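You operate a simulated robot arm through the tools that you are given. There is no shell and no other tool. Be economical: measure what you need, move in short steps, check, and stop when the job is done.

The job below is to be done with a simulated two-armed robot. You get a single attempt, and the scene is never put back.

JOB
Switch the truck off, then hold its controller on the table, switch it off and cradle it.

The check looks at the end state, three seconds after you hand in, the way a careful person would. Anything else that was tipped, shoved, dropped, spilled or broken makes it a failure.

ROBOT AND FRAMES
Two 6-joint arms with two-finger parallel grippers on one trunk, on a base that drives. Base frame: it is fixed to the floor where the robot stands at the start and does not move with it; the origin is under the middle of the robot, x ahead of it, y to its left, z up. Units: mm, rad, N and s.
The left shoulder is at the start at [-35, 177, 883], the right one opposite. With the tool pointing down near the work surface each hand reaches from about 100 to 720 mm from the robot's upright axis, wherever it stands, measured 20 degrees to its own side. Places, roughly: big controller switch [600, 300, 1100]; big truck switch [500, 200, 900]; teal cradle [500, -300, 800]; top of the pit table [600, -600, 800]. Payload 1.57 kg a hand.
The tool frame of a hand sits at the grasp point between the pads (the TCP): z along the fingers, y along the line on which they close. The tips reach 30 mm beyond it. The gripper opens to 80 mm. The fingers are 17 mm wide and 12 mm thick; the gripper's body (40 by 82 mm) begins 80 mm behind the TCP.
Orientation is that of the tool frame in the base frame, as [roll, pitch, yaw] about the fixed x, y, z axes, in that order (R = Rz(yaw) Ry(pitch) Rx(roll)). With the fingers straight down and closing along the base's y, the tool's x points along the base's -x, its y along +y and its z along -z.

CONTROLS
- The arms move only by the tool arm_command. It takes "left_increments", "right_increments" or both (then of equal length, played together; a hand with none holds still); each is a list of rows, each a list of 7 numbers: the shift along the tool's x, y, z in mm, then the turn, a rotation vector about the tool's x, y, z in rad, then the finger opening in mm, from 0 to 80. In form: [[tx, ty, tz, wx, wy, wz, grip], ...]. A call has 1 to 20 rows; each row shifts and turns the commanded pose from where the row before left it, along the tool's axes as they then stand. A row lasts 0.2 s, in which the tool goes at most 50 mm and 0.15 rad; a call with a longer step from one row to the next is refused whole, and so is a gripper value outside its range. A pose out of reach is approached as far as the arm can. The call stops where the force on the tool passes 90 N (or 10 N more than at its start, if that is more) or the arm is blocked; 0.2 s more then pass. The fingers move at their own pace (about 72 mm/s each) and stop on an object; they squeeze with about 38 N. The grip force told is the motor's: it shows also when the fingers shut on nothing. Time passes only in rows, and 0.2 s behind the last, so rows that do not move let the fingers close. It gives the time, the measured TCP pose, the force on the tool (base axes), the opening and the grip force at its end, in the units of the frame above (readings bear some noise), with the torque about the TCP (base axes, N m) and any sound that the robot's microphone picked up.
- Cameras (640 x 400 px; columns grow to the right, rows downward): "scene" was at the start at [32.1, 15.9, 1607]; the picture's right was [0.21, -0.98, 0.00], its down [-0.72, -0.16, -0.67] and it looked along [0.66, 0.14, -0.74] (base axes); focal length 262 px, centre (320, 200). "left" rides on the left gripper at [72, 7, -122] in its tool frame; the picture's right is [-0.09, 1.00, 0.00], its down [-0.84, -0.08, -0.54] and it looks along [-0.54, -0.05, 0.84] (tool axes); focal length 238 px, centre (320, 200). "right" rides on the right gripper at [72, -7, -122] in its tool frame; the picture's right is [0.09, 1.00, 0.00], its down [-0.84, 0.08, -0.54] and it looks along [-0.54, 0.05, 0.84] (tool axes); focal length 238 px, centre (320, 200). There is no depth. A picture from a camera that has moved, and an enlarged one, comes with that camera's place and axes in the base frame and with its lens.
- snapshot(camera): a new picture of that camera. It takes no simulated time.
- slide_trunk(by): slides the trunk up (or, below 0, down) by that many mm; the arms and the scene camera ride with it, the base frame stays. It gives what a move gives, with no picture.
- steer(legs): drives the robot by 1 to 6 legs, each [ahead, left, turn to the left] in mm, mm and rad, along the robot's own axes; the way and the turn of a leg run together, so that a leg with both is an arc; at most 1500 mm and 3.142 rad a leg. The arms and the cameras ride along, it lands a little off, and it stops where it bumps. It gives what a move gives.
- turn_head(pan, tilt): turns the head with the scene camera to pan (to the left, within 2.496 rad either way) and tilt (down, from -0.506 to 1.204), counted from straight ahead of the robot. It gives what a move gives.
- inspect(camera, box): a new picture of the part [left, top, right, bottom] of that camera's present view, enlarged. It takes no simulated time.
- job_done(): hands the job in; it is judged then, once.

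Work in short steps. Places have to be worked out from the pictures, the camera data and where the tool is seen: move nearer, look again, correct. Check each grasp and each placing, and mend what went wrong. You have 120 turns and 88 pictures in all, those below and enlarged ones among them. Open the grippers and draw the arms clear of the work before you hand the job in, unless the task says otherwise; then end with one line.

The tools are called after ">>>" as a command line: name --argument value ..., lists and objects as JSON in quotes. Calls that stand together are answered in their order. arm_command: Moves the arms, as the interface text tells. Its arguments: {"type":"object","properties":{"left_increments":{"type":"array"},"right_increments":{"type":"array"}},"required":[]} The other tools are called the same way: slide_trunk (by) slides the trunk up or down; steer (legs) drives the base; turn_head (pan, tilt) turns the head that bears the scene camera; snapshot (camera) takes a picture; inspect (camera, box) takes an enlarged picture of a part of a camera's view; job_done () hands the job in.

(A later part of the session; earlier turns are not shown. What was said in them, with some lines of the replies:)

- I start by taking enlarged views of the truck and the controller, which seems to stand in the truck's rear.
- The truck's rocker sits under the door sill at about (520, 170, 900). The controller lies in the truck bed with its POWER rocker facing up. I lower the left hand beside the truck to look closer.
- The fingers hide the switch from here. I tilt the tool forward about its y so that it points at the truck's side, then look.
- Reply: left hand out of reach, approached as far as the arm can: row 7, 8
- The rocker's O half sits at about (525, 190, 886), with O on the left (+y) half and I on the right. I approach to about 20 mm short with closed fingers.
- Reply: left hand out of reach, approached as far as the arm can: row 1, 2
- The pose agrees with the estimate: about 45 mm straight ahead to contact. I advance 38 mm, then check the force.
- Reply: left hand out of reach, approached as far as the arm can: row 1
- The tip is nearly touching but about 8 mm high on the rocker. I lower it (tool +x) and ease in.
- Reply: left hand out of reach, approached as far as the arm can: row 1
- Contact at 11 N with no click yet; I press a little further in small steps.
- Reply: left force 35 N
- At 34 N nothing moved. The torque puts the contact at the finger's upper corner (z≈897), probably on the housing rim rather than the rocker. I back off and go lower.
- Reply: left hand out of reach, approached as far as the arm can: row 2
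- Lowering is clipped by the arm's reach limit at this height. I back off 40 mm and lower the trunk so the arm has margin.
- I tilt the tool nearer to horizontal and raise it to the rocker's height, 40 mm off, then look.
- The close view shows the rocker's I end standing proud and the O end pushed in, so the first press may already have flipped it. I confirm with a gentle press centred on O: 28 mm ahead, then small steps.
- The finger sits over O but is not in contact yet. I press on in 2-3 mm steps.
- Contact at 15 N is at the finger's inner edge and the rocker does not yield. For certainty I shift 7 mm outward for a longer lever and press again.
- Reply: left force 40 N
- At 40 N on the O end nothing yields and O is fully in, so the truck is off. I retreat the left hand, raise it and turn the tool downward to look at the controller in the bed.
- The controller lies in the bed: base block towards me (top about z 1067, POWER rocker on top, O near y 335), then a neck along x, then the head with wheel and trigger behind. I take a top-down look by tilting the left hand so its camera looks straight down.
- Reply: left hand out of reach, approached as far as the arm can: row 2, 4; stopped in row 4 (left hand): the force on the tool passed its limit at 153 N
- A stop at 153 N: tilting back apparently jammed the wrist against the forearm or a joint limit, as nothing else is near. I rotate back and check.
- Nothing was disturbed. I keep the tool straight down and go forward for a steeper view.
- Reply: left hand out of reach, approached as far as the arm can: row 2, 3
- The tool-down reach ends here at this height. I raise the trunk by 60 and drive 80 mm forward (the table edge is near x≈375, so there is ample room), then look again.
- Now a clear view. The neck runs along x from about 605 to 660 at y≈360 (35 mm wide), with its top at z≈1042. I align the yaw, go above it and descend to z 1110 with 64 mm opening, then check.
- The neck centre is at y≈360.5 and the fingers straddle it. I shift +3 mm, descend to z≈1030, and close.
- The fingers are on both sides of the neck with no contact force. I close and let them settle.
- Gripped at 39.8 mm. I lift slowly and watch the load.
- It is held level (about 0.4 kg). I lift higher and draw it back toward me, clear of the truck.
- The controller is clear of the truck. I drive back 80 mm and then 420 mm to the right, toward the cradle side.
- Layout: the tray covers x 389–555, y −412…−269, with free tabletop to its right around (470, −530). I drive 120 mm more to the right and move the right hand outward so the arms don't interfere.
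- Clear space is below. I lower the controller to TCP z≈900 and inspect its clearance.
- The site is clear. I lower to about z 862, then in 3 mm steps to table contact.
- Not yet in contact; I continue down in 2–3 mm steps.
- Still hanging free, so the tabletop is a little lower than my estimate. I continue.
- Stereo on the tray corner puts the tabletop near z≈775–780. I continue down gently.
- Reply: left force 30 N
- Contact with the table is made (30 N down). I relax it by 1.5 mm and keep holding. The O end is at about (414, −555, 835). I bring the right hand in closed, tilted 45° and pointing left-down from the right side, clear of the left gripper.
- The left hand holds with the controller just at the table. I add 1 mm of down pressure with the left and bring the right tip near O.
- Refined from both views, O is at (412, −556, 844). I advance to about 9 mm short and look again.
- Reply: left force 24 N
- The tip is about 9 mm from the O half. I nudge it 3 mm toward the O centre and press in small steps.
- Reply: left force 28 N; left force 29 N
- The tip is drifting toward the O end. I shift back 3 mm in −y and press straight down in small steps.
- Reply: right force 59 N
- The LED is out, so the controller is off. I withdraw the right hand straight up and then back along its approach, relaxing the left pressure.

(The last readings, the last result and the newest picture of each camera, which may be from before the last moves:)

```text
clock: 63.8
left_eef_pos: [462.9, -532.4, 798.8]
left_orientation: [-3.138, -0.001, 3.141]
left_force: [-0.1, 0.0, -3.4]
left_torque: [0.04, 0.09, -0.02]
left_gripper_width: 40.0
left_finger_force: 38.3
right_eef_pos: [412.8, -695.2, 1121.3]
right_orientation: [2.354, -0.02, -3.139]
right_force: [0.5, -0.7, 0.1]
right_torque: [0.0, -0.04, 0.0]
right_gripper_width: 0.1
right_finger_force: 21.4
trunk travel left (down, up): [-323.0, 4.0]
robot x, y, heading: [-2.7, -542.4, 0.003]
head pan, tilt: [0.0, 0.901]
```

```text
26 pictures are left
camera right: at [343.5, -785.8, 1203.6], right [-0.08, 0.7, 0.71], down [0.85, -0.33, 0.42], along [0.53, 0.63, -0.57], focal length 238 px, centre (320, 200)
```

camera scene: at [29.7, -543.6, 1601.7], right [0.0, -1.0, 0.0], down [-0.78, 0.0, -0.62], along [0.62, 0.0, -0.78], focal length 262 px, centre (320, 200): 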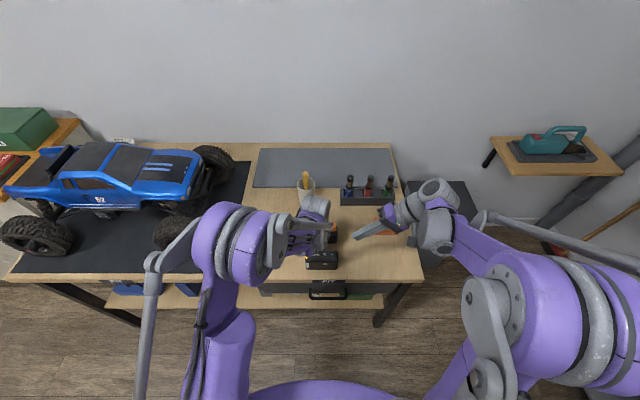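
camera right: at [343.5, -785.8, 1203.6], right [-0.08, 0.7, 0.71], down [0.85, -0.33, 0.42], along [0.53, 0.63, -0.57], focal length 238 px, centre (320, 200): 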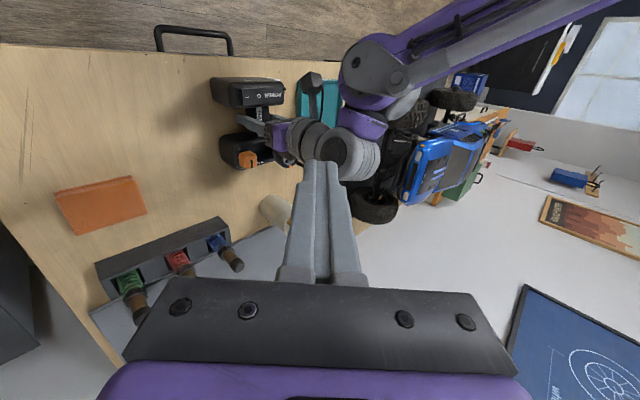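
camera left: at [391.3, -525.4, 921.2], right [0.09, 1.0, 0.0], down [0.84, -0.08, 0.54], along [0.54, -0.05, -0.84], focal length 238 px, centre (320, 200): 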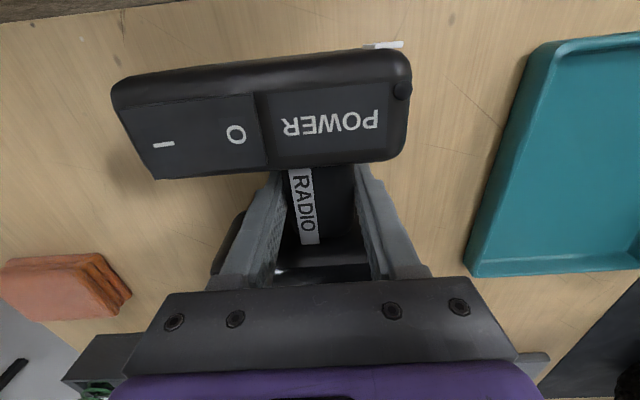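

The LED is dark, so the controller is off. I lift it and carry it above the tray.

>>> arm_command --left_increments '[[0, 0, -15, 0, 0, 0, 10], [0, 0, -40, 0, 0, 0, 10], [0, 0, -40, 0, 0, 0, 10], [0, 0, -30, 0, 0, 0, 10], [-4, 30, 0, 0, 0, 0, 10], [-5, 46, 0, 0, 0, 0, 10], [-5, 46, 0, 0, 0, 0, 10], [-5, 46, 0, 0, 0, 0, 10], [-5, 44, 0, 0, 0, 0, 10], [0, 0, 0, 0, 0, 0, 10]]'

>>> snapshot --camera "left"

>>> inspect --camera "scene" --box '[200, 180, 340, 290]'

>>> inspect --camera "right" --box '[230, 40, 430, 160]'

```text
clock: 66.0
left_eef_pos: [487.6, -320.2, 923.5]
left_orientation: [-3.14, -0.002, -3.14]
left_force: [-0.1, -0.2, -3.5]
left_torque: [0.06, 0.05, 0.01]
left_gripper_width: 39.7
left_finger_force: 38.7
right_eef_pos: [412.3, -696.3, 1121.5]
right_orientation: [2.355, -0.018, -3.139]
right_force: [0.6, -0.8, -0.3]
right_torque: [0.03, -0.01, 0.0]
right_gripper_width: 0.2
right_finger_force: 21.1
trunk travel left (down, up): [-323.0, 4.0]
robot x, y, heading: [0.5, -542.5, -0.002]
head pan, tilt: [0.0, 0.901]
```

```text
25 pictures are left
camera left: at [415.4, -312.6, 1046.2], right [0.09, 1.0, 0.0], down [0.84, -0.08, 0.54], along [0.54, -0.05, -0.84], focal length 238 px, centre (320, 200)
```

left: 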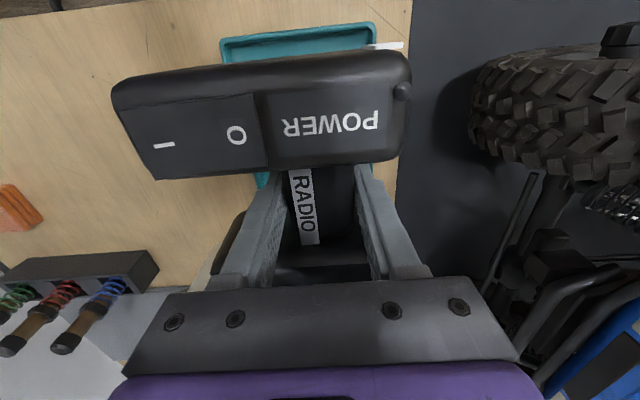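

```text
3.64 times, centred on (270, 235) of scene
camera zoom: at [29.8, -544.0, 1601.7], right [0.0, -1.0, 0.0], down [-0.78, 0.0, -0.62], along [0.62, 0.0, -0.78], focal length 954 px, centre (502, 73)
```

zoom: 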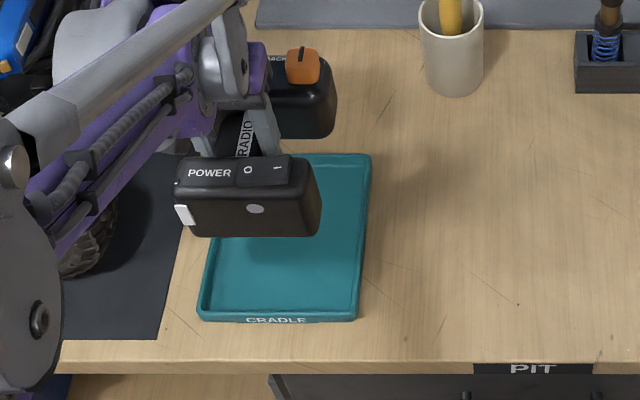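

```text
3.20 times, centred on (330, 100) of right
camera zoom: at [343.6, -786.2, 1203.4], right [-0.08, 0.7, 0.71], down [0.84, -0.33, 0.42], along [0.53, 0.63, -0.57], focal length 763 px, centre (288, 520)
```

zoom: 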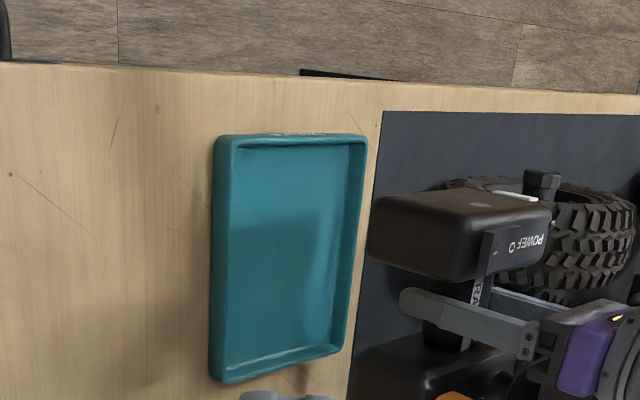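

Tray solved from two views: x 406–582, y −409…−264, rim z≈768 (table ≈750). The controller spans about −64…+70 in x and −72…+40 in y around the TCP, so (491, −321) centres it. I descend to z≈823 and check.

>>> arm_command --left_increments '[[-3.5, 0, 25, 0, 0, 0, 10], [0, 0, 40, 0, 0, 0, 10], [0, 0, 35, 0, 0, 0, 10], [0, 0, 0, 0, 0, 0, 10]]'

>>> inspect --camera "scene" --box '[230, 190, 320, 280]'

>>> inspect --camera "right" --box '[270, 70, 390, 170]'

```text
clock: 67.0
left_eef_pos: [490.4, -319.3, 820.8]
left_orientation: [-3.138, -0.001, 3.141]
left_force: [-0.2, -0.7, -2.6]
left_torque: [0.07, 0.07, -0.03]
left_gripper_width: 39.7
left_finger_force: 38.0
right_eef_pos: [413.0, -694.6, 1122.0]
right_orientation: [2.355, -0.017, -3.14]
right_force: [0.1, -0.2, 0.2]
right_torque: [-0.02, 0.0, 0.01]
right_gripper_width: 0.0
right_finger_force: 21.3
trunk travel left (down, up): [-323.0, 4.0]
robot x, y, heading: [1.6, -542.7, 0.004]
head pan, tilt: [0.0, 0.901]
```

```text
4.44 times, centred on (275, 235) of scene
camera zoom: at [29.6, -543.4, 1601.7], right [0.0, -1.0, 0.0], down [-0.78, 0.0, -0.62], along [0.62, 0.0, -0.78], focal length 1166 px, centre (520, 44)
```

zoom: 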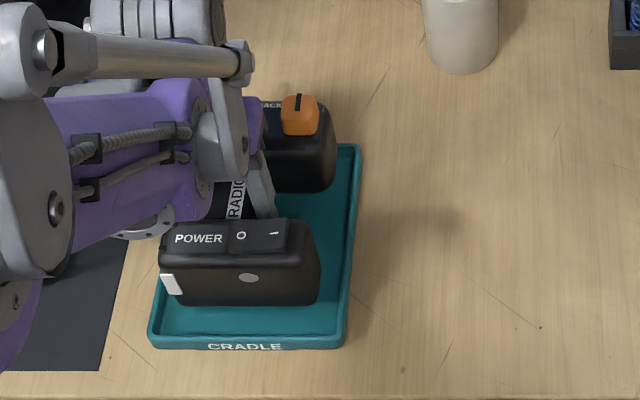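

```text
4.00 times, centred on (330, 120) of right
camera zoom: at [343.4, -785.7, 1203.6], right [-0.08, 0.7, 0.71], down [0.84, -0.33, 0.42], along [0.53, 0.63, -0.57], focal length 953 px, centre (280, 520)
```

zoom: 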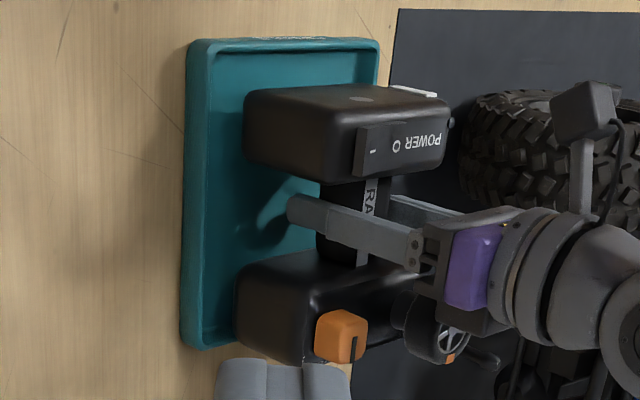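

It is well centred in the tray. I lower the last part in 1.5 mm steps until contact.

>>> arm_command --left_increments '[[0, 0, 6, 0, 0, 0, 10], [0, 0, 4, 0, 0, 0, 10], [0, 0, 1.5, 0, 0, 0, 10], [0, 0, 1.5, 0, 0, 0, 10], [0, 0, 0, 0, 0, 0, 10]]'

```text
clock: 68.2
left_eef_pos: [490.0, -319.5, 810.9]
left_orientation: [-3.137, -0.001, -3.141]
left_force: [-5.8, 0.7, 12.1]
left_torque: [0.29, -1.03, 0.23]
left_gripper_width: 40.0
left_finger_force: 37.9
right_eef_pos: [410.8, -696.1, 1122.1]
right_orientation: [2.354, -0.015, -3.142]
right_force: [0.8, 0.1, -0.5]
right_torque: [0.0, -0.01, 0.02]
right_gripper_width: 0.0
right_finger_force: 21.4
trunk travel left (down, up): [-323.0, 4.0]
robot x, y, heading: [-2.4, -543.5, 0.001]
head pan, tilt: [0.0, 0.901]
```

Contact came earlier than expected, with torque suggesting the far end. I look before going on.

>>> inspect --camera "scene" --box '[230, 190, 320, 280]'

>>> inspect --camera "right" --box '[290, 80, 390, 170]'

```text
4.44 times, centred on (275, 235) of scene
camera zoom: at [27.6, -543.6, 1601.8], right [0.0, -1.0, 0.0], down [-0.78, 0.0, -0.62], along [0.62, 0.0, -0.78], focal length 1166 px, centre (520, 44)
```

zoom: 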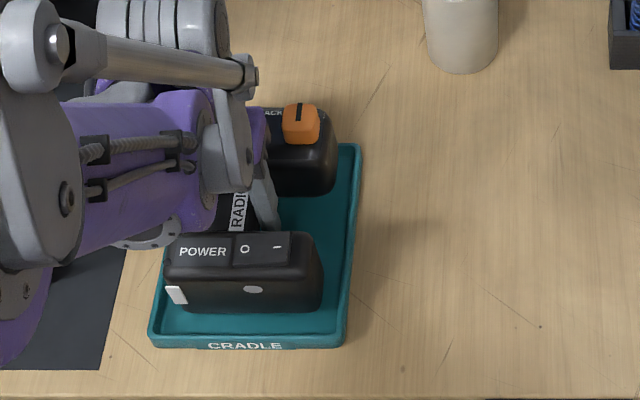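

```text
4.44 times, centred on (340, 125) of right
camera zoom: at [342.0, -785.8, 1204.0], right [-0.08, 0.7, 0.71], down [0.84, -0.33, 0.42], along [0.53, 0.63, -0.57], focal length 1059 px, centre (231, 533)
```

zoom: 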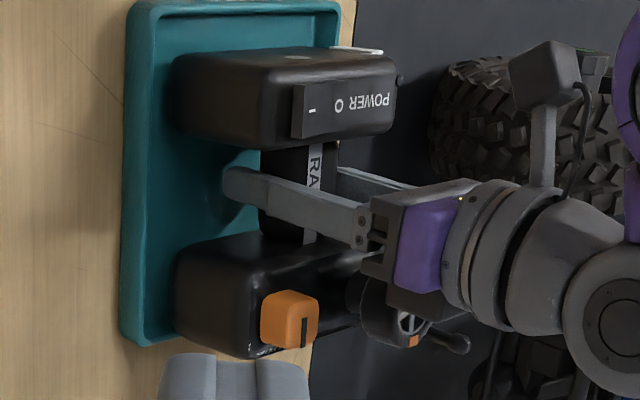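

The head's back is over the far rim (the torque puts contact about 88 mm ahead of the TCP). I lift 12 mm, shift 11 mm toward me, and lower again.

>>> arm_command --left_increments '[[0, 0, -12, 0, 0, 0, 10], [11, 0, 0, 0, 0, 0, 10], [0, 0, 6, 0, 0, 0, 10], [0, 0, 4, 0, 0, 0, 10], [0, 0, 2, 0, 0, 0, 10], [0, 0, 1.5, 0, 0, 0, 10], [0, 0, 0, 0, 0, 0, 10]]'

>>> inspect --camera "scene" --box '[230, 190, 320, 280]'

```text
clock: 69.8
left_eef_pos: [478.3, -319.4, 808.9]
left_orientation: [-3.138, -0.003, -3.141]
left_force: [0.4, -0.6, -3.6]
left_torque: [0.02, 0.04, -0.04]
left_gripper_width: 39.7
left_finger_force: 37.6
right_eef_pos: [413.6, -696.0, 1122.1]
right_orientation: [2.354, -0.018, -3.139]
right_force: [-0.5, 0.2, 0.7]
right_torque: [0.02, 0.0, 0.0]
right_gripper_width: 0.1
right_finger_force: 20.7
trunk travel left (down, up): [-323.0, 4.0]
robot x, y, heading: [-4.8, -541.4, -0.002]
head pan, tilt: [0.0, 0.901]
```

```text
4.44 times, centred on (275, 235) of scene
camera zoom: at [29.8, -543.2, 1601.7], right [0.0, -1.0, 0.0], down [-0.78, 0.0, -0.62], along [0.62, 0.0, -0.78], focal length 1166 px, centre (520, 44)
```

zoom: 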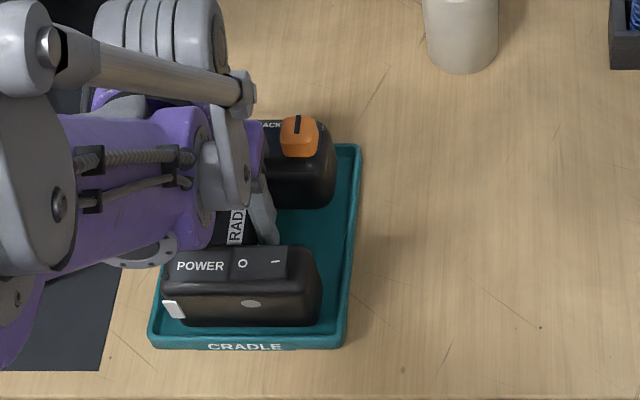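

Free now. I continue down in small steps.

>>> arm_command --left_increments '[[0, 0, 1.5, 0, 0, 0, 10], [0, 0, 1.5, 0, 0, 0, 10], [0, 0, 1.5, 0, 0, 0, 10], [0, 0, 0, 0, 0, 0, 10]]'

```text
clock: 70.8
left_eef_pos: [479.4, -319.1, 804.4]
left_orientation: [-3.138, -0.002, 3.14]
left_force: [2.0, -0.1, 5.0]
left_torque: [0.32, 0.51, -0.08]
left_gripper_width: 39.6
left_finger_force: 38.1
right_eef_pos: [413.6, -696.1, 1122.0]
right_orientation: [2.355, -0.018, -3.138]
right_force: [0.2, 0.3, -0.3]
right_torque: [-0.03, -0.02, -0.02]
right_gripper_width: 0.0
right_finger_force: 21.1
trunk travel left (down, up): [-323.0, 4.0]
robot x, y, heading: [-1.4, -542.6, 0.001]
head pan, tilt: [0.0, 0.901]
```

>>> inspect --camera "scene" --box '[255, 245, 315, 275]'

>>> inspect --camera "right" --box '[290, 70, 390, 170]'

```text
10.67 times, centred on (285, 260) of scene
camera zoom: at [29.5, -543.4, 1601.8], right [0.0, -1.0, 0.0], down [-0.78, 0.0, -0.62], along [0.62, 0.0, -0.78], focal length 2798 px, centre (693, -440)
```

zoom: 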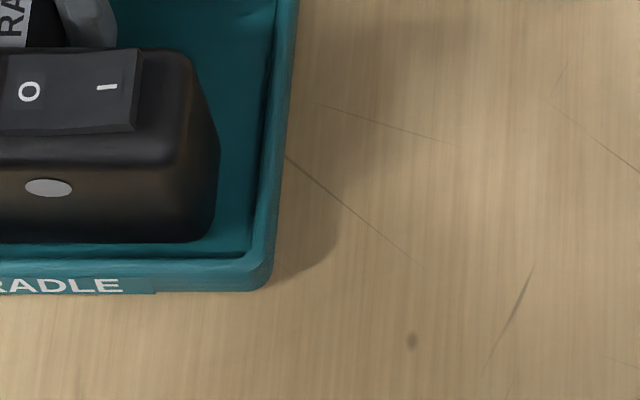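

```text
4.00 times, centred on (340, 120) of right
camera zoom: at [343.4, -785.7, 1203.8], right [-0.08, 0.7, 0.71], down [0.84, -0.33, 0.42], along [0.53, 0.63, -0.57], focal length 953 px, centre (240, 520)
```

zoom: 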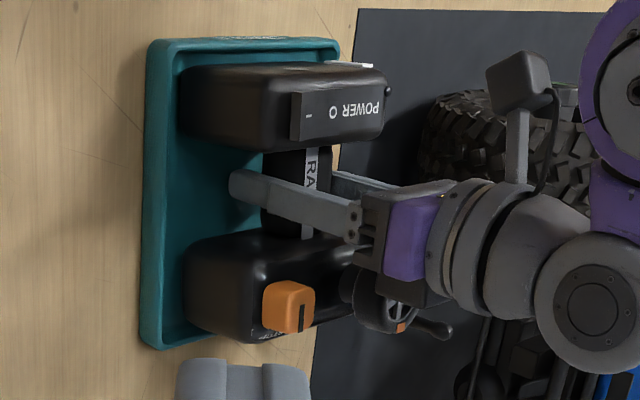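

The base rests inside the tray with gaps all round, and the head clears the far rim. I lower 1 mm more and open the fingers slowly.

>>> arm_command --left_increments '[[0, 0, 1, 0, 0, 0, 10], [0, 0, 0, 0, 0, 0, 44], [0, 0, 0, 0, 0, 0, 50], [0, 0, 0, 0, 0, 0, 58], [0, 0, 0, 0, 0, 0, 58], [0, 0, 0, 0, 0, 0, 58]]'

>>> snapshot --camera "left"

>>> inspect --camera "right" --box '[290, 70, 390, 170]'

```text
clock: 72.2
left_eef_pos: [480.6, -319.5, 803.2]
left_orientation: [-3.139, 0.0, 3.141]
left_force: [-1.0, 0.4, 0.1]
left_torque: [-0.03, 0.01, 0.01]
left_gripper_width: 58.0
left_finger_force: 0.1
right_eef_pos: [413.1, -696.3, 1121.5]
right_orientation: [2.355, -0.019, -3.14]
right_force: [-0.6, 0.0, 0.6]
right_torque: [-0.05, 0.01, -0.01]
right_gripper_width: 0.0
right_finger_force: 21.5
trunk travel left (down, up): [-323.0, 4.0]
robot x, y, heading: [-0.6, -542.5, 0.0]
head pan, tilt: [0.0, 0.901]
```

```text
15 pictures are left
camera left: at [407.8, -312.9, 926.2], right [0.09, 1.0, 0.0], down [0.84, -0.08, 0.54], along [0.54, -0.05, -0.84], focal length 238 px, centre (320, 200)
```

left: 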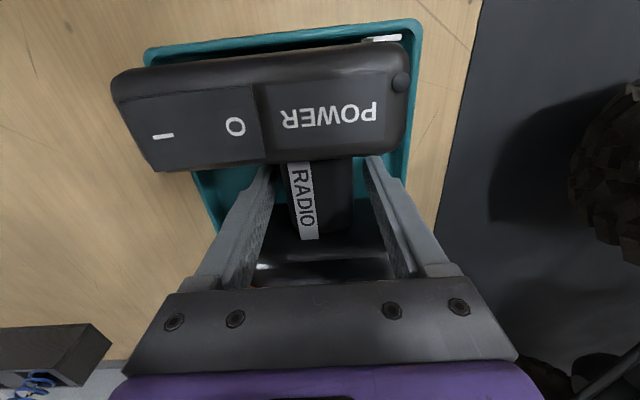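

```text
4.00 times, centred on (340, 120) of right
camera zoom: at [343.5, -785.6, 1203.6], right [-0.08, 0.7, 0.71], down [0.84, -0.33, 0.42], along [0.53, 0.63, -0.57], focal length 953 px, centre (240, 520)
```

zoom: 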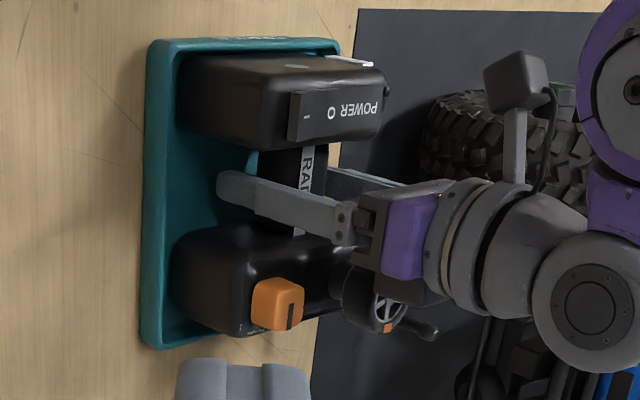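

Released and settled in the tray. I raise the left hand straight up, away from the controller, then take both hands clear.

>>> arm_command --left_increments '[[0, 0, -15, 0, 0, 0, 58], [0, 0, -30, 0, 0, 0, 58], [0, 0, -40, 0, 0, 0, 58], [0, 0, -45, 0, 0, 0, 58], [0, 0, -45, 0, 0, 0, 58], [0, 0, -45, 0, 0, 0, 58], [0, 0, -45, 0, 0, 0, 80], [40, 0, -20, 0, 0, 0, 80], [40, 0, -20, 0, 0, 0, 80], [40, 0, 0, 0, 0, 0, 80], [0, 0, 0, 0, 0, 0, 80]]' --right_increments '[[0, 0, 0, 0, 0, 0, 0], [0, 0, 0, 0, 0, 0, 0], [0, 0, -30, 0, 0, 0, 0], [0, 20, -30, 0, 0, 0, 0], [0, 30, -30, 0, 0, 0, 20], [0, 30, -30, 0, 0, 0, 60], [0, 30, -20, 0, 0, 0, 80], [0, 0, 0, 0, 0, 0, 80], [0, 0, 0, 0, 0, 0, 80], [0, 0, 0, 0, 0, 0, 80], [0, 0, 0, 0, 0, 0, 80]]'

>>> snapshot --camera "scene"

>>> snapshot --camera "left"

```text
clock: 74.5
left_eef_pos: [360.5, -318.6, 1108.3]
left_orientation: [-3.138, -0.001, 3.141]
left_force: [-0.4, 1.1, 0.5]
left_torque: [0.02, 0.01, 0.01]
left_gripper_width: 79.8
left_finger_force: 0.0
right_eef_pos: [417.1, -716.8, 1298.9]
right_orientation: [2.355, -0.02, -3.141]
right_force: [0.7, 0.4, -1.0]
right_torque: [0.01, 0.0, 0.04]
right_gripper_width: 80.3
right_finger_force: 0.0
trunk travel left (down, up): [-323.0, 4.0]
robot x, y, heading: [-2.1, -542.4, 0.001]
head pan, tilt: [0.0, 0.901]
```

```text
13 pictures are left
camera scene: at [30.4, -543.3, 1601.8], right [0.0, -1.0, 0.0], down [-0.78, 0.0, -0.62], along [0.62, 0.0, -0.78], focal length 262 px, centre (320, 200)
```

scene: 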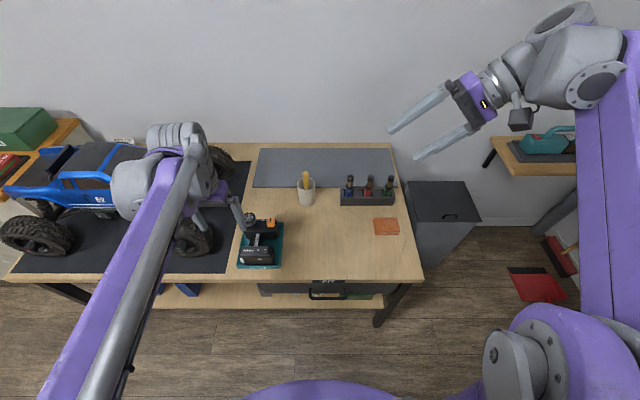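

```text
12 pictures are left
camera left: at [288.3, -312.5, 1231.3], right [0.09, 1.0, 0.0], down [0.84, -0.08, 0.54], along [0.54, -0.05, -0.84], focal length 238 px, centre (320, 200)
```

left: 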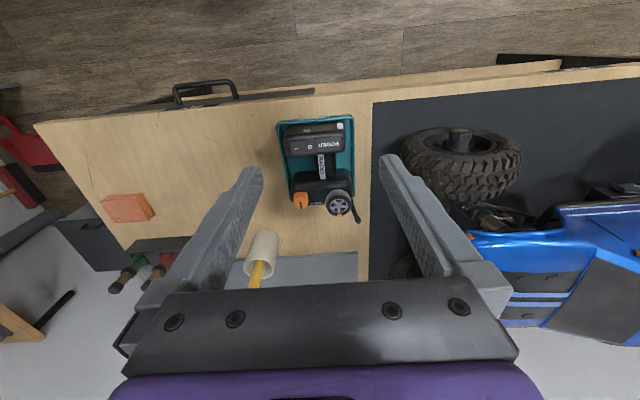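

>>> inspect --camera "left" --box '[260, 100, 380, 230]'

>>> inspect --camera "scene" --box '[210, 190, 310, 290]'

```text
3.08 times, centred on (320, 165) of left
camera zoom: at [288.3, -312.5, 1231.3], right [0.09, 1.0, 0.0], down [0.84, -0.08, 0.54], along [0.54, -0.05, -0.84], focal length 733 px, centre (320, 308)
```

zoom: 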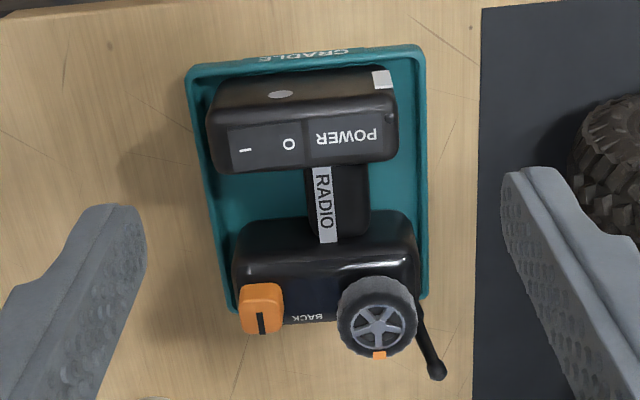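

```text
4.00 times, centred on (260, 240) of scene
camera zoom: at [30.4, -543.3, 1601.8], right [0.0, -1.0, 0.0], down [-0.78, 0.0, -0.62], along [0.62, 0.0, -0.78], focal length 1049 px, centre (560, 40)
```

zoom: 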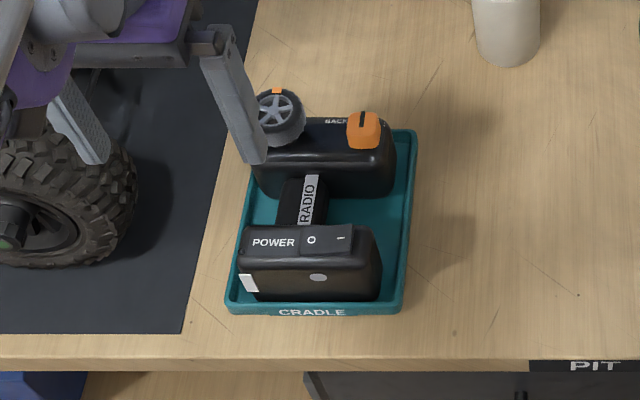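

The controller sits in the cradle with its LED dark. I check the far rim with the right camera and the truck's switch once more with the scene camera.

>>> inspect --camera "right" --box '[260, 60, 400, 180]'

>>> turn_head --pan 0.8 --tilt 0.7

>>> snapshot --camera "scene"

```text
3.33 times, centred on (330, 120) of right
camera zoom: at [347.7, -807.0, 1381.2], right [-0.08, 0.7, 0.71], down [0.85, -0.33, 0.42], along [0.53, 0.63, -0.57], focal length 794 px, centre (287, 467)
```

zoom: 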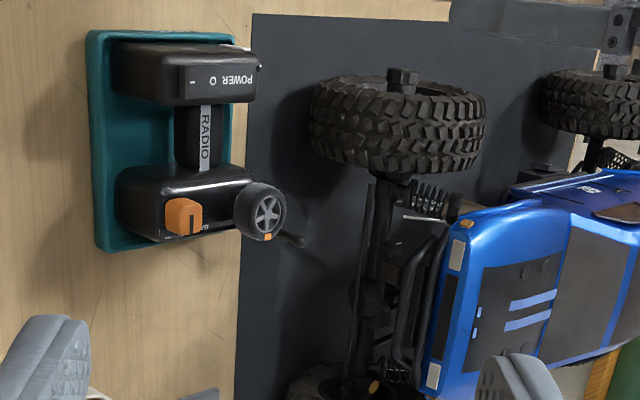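

```text
clock: 75.7
left_eef_pos: [360.1, -319.8, 1108.9]
left_orientation: [-3.138, -0.001, 3.142]
left_force: [0.3, -0.3, -0.8]
left_torque: [-0.01, 0.0, -0.01]
left_gripper_width: 79.8
left_finger_force: 0.0
right_eef_pos: [417.1, -716.2, 1299.4]
right_orientation: [2.354, -0.017, -3.139]
right_force: [0.1, -0.2, 0.2]
right_torque: [0.03, -0.01, -0.02]
right_gripper_width: 79.6
right_finger_force: 0.0
trunk travel left (down, up): [-323.0, 4.0]
robot x, y, heading: [-1.6, -542.0, 0.005]
head pan, tilt: [0.799, 0.7]
```

```text
8 pictures are left
camera scene: at [13.3, -482.5, 1617.9], right [0.72, -0.7, 0.0], down [-0.45, -0.46, -0.76], along [0.53, 0.55, -0.64], focal length 262 px, centre (320, 200)
```

scene: 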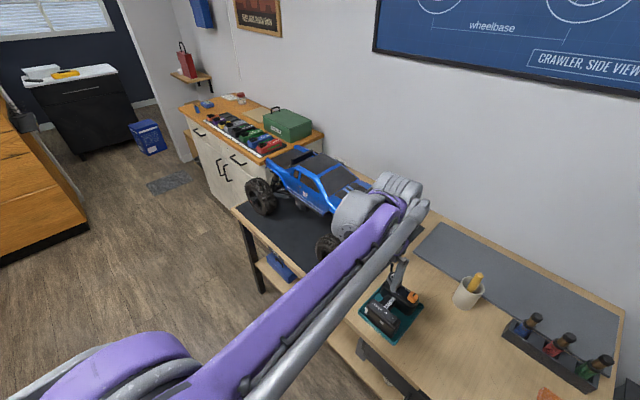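

The controller sits flat inside the cradle, the truck stands where it was, and both hands are open and clear, so I hand in.

>>> job_done

```text
The job is handed in.
```

The job is handed in: the truck's rocker is pressed in on its O side. I held the controller on the table, switched it off (its LED went dark) and laid it in the teal cradle, and both hands are open and clear.
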